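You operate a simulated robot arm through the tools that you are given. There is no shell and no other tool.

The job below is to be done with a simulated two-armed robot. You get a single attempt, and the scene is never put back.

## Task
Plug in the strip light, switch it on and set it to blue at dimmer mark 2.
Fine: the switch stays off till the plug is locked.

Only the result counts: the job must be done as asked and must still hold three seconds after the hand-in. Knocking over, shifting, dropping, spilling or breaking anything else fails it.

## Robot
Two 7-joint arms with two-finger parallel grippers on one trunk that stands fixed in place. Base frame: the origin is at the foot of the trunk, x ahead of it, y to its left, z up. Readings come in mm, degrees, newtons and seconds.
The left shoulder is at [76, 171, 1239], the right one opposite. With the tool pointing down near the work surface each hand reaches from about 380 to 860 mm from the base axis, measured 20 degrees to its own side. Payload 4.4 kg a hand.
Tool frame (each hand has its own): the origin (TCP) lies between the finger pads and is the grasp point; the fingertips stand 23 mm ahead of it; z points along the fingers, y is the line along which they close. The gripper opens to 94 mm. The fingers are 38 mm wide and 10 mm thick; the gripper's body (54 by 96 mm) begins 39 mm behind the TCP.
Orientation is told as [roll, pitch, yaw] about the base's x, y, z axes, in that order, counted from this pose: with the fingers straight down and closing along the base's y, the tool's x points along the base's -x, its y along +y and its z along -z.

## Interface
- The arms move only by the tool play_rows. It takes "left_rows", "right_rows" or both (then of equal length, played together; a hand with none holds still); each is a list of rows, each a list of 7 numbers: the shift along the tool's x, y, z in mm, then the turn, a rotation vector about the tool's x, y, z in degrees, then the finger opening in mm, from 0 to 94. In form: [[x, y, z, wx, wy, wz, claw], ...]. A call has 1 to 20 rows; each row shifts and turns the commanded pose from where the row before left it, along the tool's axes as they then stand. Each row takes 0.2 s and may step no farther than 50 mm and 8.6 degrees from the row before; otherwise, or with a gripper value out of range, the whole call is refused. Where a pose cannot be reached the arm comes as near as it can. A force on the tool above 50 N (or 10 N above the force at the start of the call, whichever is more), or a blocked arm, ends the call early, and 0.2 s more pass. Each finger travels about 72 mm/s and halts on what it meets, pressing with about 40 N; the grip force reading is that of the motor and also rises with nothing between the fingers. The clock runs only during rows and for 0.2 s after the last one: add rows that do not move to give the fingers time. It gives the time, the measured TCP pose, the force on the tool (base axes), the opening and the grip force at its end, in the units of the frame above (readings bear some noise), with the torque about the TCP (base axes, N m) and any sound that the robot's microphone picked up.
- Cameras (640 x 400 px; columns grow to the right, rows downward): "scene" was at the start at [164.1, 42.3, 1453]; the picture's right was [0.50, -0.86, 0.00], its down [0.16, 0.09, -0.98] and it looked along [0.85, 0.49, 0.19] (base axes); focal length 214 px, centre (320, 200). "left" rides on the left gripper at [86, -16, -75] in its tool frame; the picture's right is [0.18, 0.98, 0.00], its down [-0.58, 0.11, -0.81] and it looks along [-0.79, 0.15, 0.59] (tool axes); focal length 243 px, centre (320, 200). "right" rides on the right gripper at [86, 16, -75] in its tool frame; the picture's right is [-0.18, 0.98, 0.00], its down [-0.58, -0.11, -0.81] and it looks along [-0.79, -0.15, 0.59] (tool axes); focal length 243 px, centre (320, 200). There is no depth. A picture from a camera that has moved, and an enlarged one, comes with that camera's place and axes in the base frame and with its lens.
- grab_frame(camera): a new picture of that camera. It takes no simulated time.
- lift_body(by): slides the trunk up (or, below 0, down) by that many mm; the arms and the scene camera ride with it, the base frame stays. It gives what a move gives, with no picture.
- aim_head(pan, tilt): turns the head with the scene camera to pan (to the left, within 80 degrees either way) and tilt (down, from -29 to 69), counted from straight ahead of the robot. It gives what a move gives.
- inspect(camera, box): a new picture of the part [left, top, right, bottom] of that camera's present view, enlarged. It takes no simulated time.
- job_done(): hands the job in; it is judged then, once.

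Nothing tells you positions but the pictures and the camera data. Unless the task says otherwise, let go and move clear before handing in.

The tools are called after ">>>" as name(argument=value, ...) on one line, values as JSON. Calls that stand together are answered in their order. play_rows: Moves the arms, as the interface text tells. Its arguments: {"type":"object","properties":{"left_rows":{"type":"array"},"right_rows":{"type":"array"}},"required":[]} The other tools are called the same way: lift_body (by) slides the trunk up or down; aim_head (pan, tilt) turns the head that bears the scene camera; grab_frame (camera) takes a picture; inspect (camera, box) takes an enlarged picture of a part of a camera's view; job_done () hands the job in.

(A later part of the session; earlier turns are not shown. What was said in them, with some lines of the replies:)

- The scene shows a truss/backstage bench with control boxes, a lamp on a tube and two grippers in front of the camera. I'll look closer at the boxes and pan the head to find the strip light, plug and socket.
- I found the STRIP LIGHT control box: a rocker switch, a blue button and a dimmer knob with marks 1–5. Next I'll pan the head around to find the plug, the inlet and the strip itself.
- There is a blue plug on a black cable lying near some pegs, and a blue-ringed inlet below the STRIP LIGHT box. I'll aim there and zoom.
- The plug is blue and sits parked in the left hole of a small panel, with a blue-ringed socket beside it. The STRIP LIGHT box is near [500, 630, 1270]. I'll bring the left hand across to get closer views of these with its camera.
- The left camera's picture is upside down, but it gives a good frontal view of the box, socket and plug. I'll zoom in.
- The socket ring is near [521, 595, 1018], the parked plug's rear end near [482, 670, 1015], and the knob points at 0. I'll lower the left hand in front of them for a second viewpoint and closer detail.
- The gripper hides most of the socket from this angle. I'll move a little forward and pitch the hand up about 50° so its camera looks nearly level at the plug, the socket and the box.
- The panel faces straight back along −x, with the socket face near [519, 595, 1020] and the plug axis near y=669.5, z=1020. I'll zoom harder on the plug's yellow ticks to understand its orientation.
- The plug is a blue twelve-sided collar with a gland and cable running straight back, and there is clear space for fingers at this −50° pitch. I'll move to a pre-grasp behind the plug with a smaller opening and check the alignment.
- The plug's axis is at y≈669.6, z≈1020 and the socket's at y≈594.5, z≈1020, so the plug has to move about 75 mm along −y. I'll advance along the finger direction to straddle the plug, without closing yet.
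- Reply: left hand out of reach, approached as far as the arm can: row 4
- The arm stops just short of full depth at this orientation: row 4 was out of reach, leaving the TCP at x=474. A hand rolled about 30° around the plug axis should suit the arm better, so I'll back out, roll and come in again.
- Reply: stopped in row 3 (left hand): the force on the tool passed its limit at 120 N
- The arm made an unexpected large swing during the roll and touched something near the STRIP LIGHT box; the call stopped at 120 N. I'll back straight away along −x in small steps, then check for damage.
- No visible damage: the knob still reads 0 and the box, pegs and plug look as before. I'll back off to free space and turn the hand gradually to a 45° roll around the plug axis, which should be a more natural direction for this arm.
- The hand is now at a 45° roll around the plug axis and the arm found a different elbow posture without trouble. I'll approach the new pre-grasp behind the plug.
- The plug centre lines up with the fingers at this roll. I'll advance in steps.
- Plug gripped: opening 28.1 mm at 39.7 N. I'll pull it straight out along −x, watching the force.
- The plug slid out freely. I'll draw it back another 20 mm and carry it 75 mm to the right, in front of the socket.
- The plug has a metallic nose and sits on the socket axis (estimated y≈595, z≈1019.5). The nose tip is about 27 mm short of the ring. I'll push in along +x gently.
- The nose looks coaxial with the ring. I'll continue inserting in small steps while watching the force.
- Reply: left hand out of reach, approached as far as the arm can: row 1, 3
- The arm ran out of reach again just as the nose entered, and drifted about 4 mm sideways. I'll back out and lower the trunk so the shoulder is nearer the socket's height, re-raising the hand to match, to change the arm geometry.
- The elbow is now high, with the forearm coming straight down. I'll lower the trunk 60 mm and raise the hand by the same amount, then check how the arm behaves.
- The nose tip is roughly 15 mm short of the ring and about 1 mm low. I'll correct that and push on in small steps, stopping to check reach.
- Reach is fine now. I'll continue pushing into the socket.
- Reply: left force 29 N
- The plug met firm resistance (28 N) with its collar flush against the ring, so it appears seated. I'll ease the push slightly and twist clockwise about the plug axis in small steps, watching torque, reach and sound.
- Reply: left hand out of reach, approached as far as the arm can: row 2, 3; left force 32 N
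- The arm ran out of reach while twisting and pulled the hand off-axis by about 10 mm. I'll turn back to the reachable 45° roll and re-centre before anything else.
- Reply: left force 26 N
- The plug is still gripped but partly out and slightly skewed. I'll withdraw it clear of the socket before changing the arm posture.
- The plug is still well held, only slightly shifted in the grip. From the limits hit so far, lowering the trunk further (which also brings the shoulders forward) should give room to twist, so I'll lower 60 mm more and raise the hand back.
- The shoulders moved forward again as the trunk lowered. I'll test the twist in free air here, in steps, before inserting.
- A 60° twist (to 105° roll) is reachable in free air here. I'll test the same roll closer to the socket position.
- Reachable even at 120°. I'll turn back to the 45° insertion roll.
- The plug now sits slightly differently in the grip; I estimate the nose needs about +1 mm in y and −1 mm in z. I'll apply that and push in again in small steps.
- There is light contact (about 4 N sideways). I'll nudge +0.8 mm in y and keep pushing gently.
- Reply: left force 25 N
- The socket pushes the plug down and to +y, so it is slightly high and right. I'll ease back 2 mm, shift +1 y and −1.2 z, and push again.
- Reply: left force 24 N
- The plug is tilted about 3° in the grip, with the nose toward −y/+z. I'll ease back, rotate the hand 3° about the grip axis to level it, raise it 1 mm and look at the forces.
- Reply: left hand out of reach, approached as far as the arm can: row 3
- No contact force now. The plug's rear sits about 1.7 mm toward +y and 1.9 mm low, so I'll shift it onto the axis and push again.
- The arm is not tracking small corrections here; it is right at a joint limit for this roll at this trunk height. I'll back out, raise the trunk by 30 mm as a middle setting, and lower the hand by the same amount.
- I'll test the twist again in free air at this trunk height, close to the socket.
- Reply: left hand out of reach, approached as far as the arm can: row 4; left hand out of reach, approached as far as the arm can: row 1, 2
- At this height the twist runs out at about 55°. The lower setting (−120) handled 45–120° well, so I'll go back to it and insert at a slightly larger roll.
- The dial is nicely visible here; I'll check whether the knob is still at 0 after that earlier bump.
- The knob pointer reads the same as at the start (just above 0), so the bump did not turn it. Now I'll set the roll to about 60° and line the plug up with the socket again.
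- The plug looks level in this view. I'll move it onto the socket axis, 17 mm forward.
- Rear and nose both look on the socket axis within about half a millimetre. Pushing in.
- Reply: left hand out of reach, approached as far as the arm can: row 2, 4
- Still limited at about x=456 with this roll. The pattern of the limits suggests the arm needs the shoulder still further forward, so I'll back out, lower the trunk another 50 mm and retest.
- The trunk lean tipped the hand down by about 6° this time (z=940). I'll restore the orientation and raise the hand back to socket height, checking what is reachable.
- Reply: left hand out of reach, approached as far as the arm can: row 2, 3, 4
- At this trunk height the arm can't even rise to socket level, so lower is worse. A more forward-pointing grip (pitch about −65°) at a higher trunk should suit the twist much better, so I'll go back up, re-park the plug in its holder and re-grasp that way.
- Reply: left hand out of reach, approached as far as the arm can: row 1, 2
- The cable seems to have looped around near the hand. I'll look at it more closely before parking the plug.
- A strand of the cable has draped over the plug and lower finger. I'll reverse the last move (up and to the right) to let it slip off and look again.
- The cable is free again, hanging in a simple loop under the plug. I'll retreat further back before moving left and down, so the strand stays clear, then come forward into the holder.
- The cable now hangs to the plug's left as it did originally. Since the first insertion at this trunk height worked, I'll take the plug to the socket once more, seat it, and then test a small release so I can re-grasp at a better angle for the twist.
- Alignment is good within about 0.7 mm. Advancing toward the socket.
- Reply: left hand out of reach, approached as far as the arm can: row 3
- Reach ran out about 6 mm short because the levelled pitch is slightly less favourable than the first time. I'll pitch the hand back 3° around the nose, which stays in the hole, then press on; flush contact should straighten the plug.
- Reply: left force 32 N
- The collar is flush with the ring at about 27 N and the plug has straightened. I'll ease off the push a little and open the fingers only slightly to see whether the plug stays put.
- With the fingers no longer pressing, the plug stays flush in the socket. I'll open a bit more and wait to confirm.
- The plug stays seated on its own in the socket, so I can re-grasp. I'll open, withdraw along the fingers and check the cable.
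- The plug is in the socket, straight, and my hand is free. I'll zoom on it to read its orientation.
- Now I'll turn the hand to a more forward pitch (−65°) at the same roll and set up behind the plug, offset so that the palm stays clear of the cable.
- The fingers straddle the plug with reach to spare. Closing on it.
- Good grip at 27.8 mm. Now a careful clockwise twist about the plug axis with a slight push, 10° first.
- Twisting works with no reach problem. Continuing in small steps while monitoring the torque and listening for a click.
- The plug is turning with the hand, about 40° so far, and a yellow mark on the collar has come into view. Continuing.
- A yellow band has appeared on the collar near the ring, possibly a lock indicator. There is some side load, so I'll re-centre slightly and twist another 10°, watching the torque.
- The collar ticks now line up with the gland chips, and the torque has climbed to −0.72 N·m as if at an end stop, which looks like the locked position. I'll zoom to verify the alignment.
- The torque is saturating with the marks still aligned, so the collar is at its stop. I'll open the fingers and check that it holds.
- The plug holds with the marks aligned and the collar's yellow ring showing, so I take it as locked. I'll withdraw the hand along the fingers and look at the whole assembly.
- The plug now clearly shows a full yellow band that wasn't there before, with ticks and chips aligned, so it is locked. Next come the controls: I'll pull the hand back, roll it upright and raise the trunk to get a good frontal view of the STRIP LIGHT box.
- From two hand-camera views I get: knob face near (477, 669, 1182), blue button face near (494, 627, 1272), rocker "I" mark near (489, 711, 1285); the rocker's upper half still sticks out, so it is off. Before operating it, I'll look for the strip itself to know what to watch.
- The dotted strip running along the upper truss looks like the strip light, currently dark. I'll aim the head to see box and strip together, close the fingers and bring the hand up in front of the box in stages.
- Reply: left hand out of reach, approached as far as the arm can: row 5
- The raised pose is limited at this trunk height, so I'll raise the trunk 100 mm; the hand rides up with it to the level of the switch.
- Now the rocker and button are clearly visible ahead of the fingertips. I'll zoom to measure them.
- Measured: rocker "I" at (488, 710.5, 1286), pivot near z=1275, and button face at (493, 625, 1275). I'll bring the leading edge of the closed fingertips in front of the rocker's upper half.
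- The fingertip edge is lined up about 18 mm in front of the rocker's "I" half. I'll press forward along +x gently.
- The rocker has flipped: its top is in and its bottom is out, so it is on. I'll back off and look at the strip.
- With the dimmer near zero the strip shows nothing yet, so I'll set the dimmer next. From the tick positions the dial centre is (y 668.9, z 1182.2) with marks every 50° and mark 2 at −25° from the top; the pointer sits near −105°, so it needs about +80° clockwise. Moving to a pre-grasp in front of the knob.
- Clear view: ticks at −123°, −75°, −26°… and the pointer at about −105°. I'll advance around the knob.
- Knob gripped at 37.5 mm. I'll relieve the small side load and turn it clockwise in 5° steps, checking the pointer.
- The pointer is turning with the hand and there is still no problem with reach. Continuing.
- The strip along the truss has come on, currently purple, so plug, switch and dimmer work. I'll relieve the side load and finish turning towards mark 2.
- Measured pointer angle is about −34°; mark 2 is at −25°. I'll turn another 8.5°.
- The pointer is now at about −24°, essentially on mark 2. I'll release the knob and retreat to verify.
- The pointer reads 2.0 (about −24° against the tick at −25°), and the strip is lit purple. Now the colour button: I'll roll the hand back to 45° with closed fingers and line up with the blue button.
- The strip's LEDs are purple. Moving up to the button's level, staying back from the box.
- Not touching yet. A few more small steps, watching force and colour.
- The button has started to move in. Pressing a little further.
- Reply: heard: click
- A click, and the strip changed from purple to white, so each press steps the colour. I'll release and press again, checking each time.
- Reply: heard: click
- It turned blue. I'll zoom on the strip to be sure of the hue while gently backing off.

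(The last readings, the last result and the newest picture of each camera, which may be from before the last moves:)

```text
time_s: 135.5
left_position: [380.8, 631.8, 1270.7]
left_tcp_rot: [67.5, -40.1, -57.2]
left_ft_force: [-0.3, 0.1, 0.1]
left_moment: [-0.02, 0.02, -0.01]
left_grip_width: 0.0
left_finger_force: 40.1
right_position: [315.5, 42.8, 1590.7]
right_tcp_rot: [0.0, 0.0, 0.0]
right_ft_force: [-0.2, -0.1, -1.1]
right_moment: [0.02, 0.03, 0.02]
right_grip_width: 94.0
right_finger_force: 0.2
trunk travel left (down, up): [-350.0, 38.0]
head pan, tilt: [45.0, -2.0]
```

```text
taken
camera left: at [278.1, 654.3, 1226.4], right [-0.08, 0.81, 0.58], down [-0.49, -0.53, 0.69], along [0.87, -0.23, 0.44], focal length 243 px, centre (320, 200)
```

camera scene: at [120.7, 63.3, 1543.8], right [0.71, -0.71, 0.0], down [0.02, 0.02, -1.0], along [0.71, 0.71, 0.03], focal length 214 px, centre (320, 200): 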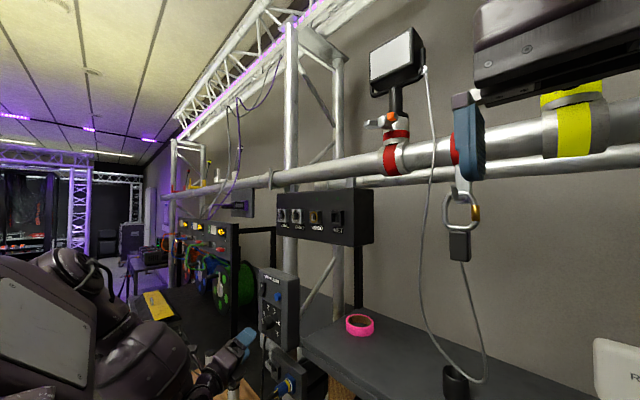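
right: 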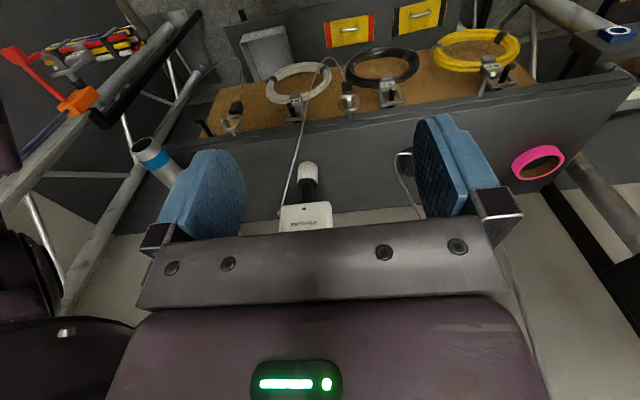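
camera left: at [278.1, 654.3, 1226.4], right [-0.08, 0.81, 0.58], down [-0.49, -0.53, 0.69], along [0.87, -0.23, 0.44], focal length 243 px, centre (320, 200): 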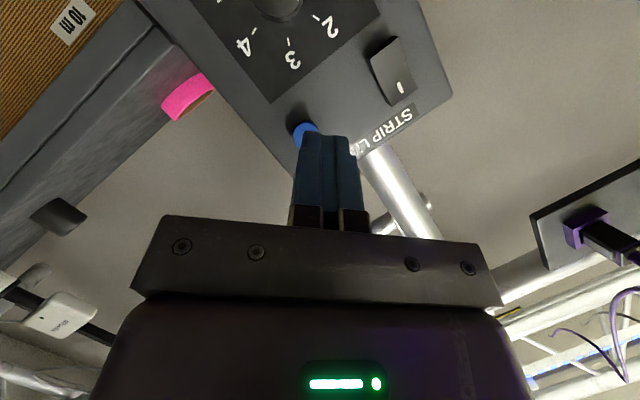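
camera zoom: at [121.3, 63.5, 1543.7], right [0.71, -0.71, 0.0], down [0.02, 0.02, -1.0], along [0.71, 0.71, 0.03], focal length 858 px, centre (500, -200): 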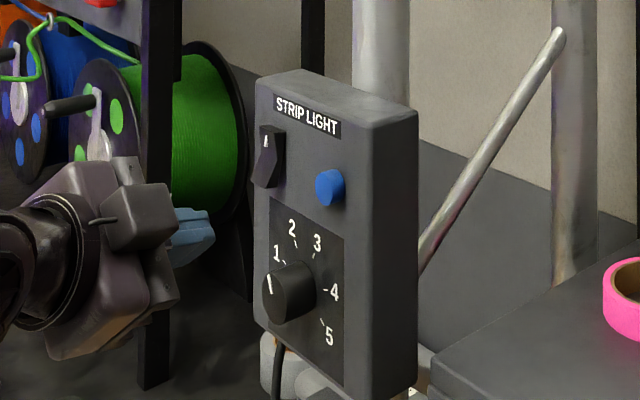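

The strip glows clearly blue and the button has popped back out. I'll now check the final state of the plug, the knob and the surroundings.

>>> aim_head(pan=52, tilt=32)

>>> grab_frame(camera="scene")

>>> play_rows(left_rows=[[18.2, -17.5, 8.5, 0, 0, 0, 0], [18.2, -17.5, 8.5, 0, 0, 0, 0], [18.2, -17.5, 8.5, 0, 0, 0, 0], [0, 0, 0, 0, 0, 0, 0]])

>>> grab_frame(camera="left")

>>> inspect(camera="left", box=[270, 20, 450, 220])

```text
time_s: 136.5
left_position: [380.9, 631.1, 1271.2]
left_tcp_rot: [67.5, -39.8, -57.2]
left_ft_force: [-0.5, -0.3, -0.5]
left_moment: [-0.01, 0.0, 0.0]
left_grip_width: 0.0
left_finger_force: 40.2
right_position: [315.2, 42.3, 1590.7]
right_tcp_rot: [0.1, 0.1, -0.1]
right_ft_force: [-0.3, -0.9, 0.2]
right_moment: [-0.02, 0.0, 0.03]
right_grip_width: 94.0
right_finger_force: 0.0
trunk travel left (down, up): [-350.0, 38.0]
head pan, tilt: [52.0, 32.0]
```

```text
taken
camera scene: at [112.9, 70.9, 1489.3], right [0.79, -0.62, 0.0], down [-0.33, -0.42, -0.85], along [0.52, 0.67, -0.53], focal length 214 px, centre (320, 200)
```

scene: 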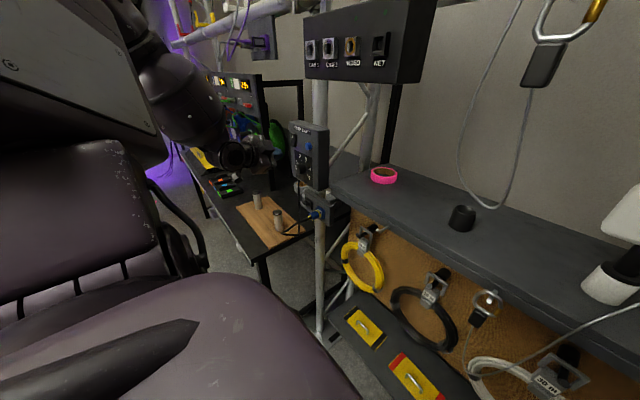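

```text
time_s: 137.5
left_position: [382.9, 636.5, 1192.1]
left_tcp_rot: [67.5, -40.0, -57.1]
left_ft_force: [-0.6, 0.3, -0.4]
left_moment: [-0.01, -0.01, 0.01]
left_grip_width: 0.0
left_finger_force: 39.8
right_position: [315.1, 42.6, 1590.0]
right_tcp_rot: [0.1, 0.0, -0.1]
right_ft_force: [-0.4, 0.0, 0.1]
right_moment: [0.02, -0.03, -0.01]
right_grip_width: 94.0
right_finger_force: 0.0
trunk travel left (down, up): [-350.0, 38.0]
head pan, tilt: [52.0, 32.0]
```

```text
taken
camera left: at [279.1, 658.6, 1147.8], right [-0.08, 0.81, 0.58], down [-0.49, -0.53, 0.69], along [0.87, -0.23, 0.44], focal length 243 px, centre (320, 200)
```

left: 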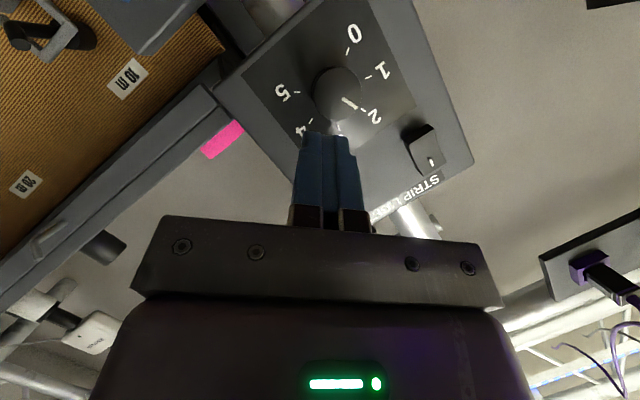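

```text
2.00 times, centred on (360, 120) of left
camera zoom: at [279.1, 658.6, 1147.8], right [-0.08, 0.81, 0.58], down [-0.49, -0.53, 0.69], along [0.87, -0.23, 0.44], focal length 485 px, centre (240, 360)
```

zoom: 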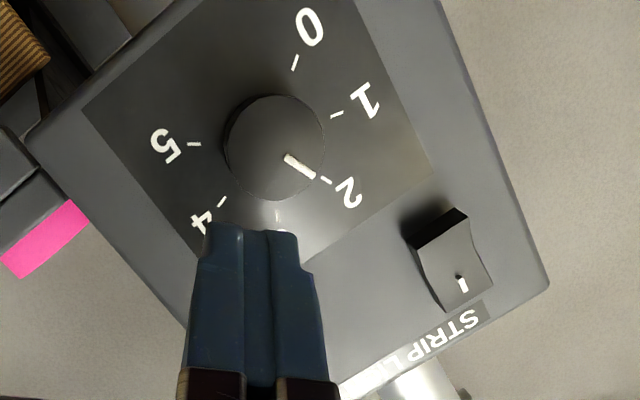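

The pointer is right on mark 2. Now the plug and the neighbouring items.

>>> inspect(camera="scene", box=[270, 180, 350, 240])

>>> inspect(camera="scene", box=[190, 130, 350, 260])

```text
6.67 times, centred on (310, 210) of scene
camera zoom: at [112.6, 69.9, 1489.3], right [0.79, -0.62, 0.0], down [-0.33, -0.42, -0.85], along [0.52, 0.67, -0.53], focal length 1430 px, centre (387, 133)
```

zoom: 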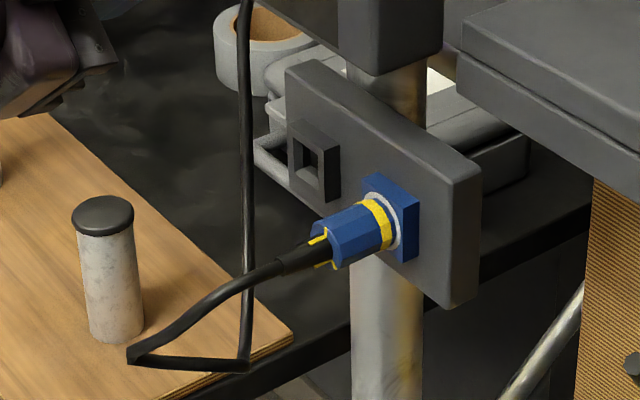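

```text
3.08 times, centred on (270, 195) of scene
camera zoom: at [112.6, 69.9, 1489.3], right [0.79, -0.62, 0.0], down [-0.33, -0.42, -0.85], along [0.52, 0.67, -0.53], focal length 660 px, centre (474, 215)
```

zoom: 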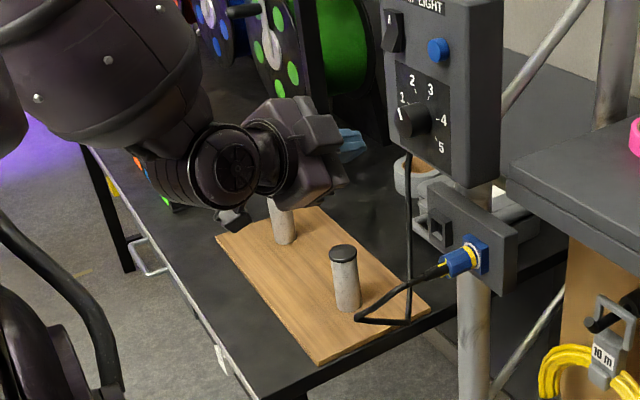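

All is in order: the plug is locked with its yellow band showing, the rocker is on, the dimmer is at 2, and the pegs, tape and cable are undisturbed. I'll move the hand clear and take one last look at the strip.

>>> play_rows(left_rows=[[8.4, 0, -18.2, 0, 0, 0, 0], [8.4, 0, -18.2, 0, 0, 0, 0], [0, 0, 0, 0, 0, 0, 30], [0, 0, 0, 0, 0, 0, 30]])

>>> aim_head(pan=45, tilt=-2)

>>> grab_frame(camera="scene")

>>> inspect(camera="scene", box=[170, 0, 350, 140])

```text
time_s: 138.5
left_position: [341.5, 637.2, 1191.8]
left_tcp_rot: [67.6, -40.1, -57.2]
left_ft_force: [0.3, -0.5, -0.3]
left_moment: [-0.02, 0.01, -0.02]
left_grip_width: 30.2
left_finger_force: 0.1
right_position: [316.2, 40.6, 1592.0]
right_tcp_rot: [0.0, 0.1, -0.1]
right_ft_force: [0.3, 0.1, 0.7]
right_moment: [0.02, 0.0, -0.01]
right_grip_width: 94.1
right_finger_force: 0.0
trunk travel left (down, up): [-350.0, 38.0]
head pan, tilt: [52.0, 32.0]
```

```text
time_s: 139.5
left_position: [342.2, 637.9, 1191.7]
left_tcp_rot: [67.6, -40.0, -57.2]
left_ft_force: [-0.7, 0.3, -0.4]
left_moment: [0.01, -0.01, -0.01]
left_grip_width: 30.1
left_finger_force: 0.0
right_position: [315.5, 42.9, 1590.6]
right_tcp_rot: [0.1, 0.0, -0.2]
right_ft_force: [-0.6, -0.1, -0.1]
right_moment: [0.03, -0.03, 0.02]
right_grip_width: 94.1
right_finger_force: 0.1
trunk travel left (down, up): [-350.0, 38.0]
head pan, tilt: [45.0, -2.0]
```

```text
taken
camera scene: at [120.6, 63.2, 1543.7], right [0.71, -0.71, 0.0], down [0.02, 0.02, -1.0], along [0.71, 0.71, 0.03], focal length 214 px, centre (320, 200)
```

scene: 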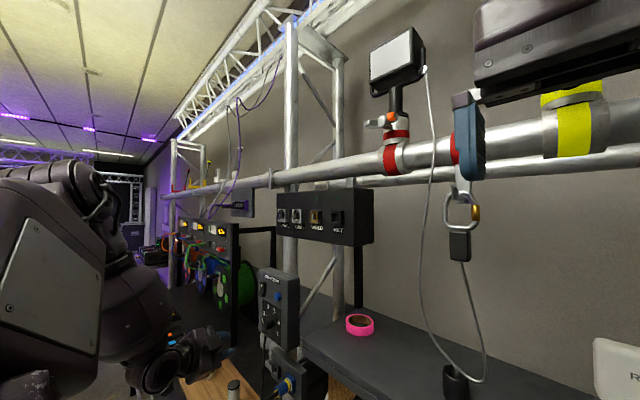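

```text
2.86 times, centred on (260, 70) of scene
camera zoom: at [120.6, 63.2, 1543.7], right [0.71, -0.71, 0.0], down [0.02, 0.02, -1.0], along [0.71, 0.71, 0.03], focal length 613 px, centre (491, 571)
```

zoom: 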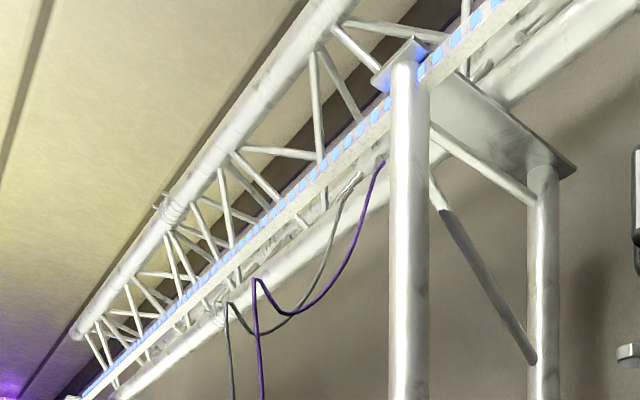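

The strip is lit blue, the dimmer is at mark 2, the plug is locked, the switch is on, and both hands are clear. Handing in.

>>> job_done()

```text
The job is handed in.
```

The strip light is plugged in and locked, switched on, glowing blue, with the dimmer pointer on mark 2. I've handed the job in, and no verdict came back.

- **Plug:** it is seated in the blue-ringed socket and twisted about 60° clockwise to a firm stop. Its marks line up and a yellow band now shows on the collar. I heard no click, so I'm judging it locked from those signs and because the strip has power.
- **Switch:** I left the rocker off until the plug was locked, then pressed it on.
- **Dimmer:** the pointer is within about 1–2° of the mark 2 tick.
- **Colour:** the strip came on purple. The first press of the blue button turned it white and the second turned it blue.

**Bump:** early on, the left arm swung unexpectedly and touched the front of the STRIP LIGHT box; the move stopped at 120 N. The box, knob and nearby items looked unchanged afterwards.

The pegs, tape and cable looked undisturbed at the end, and both hands are clear.
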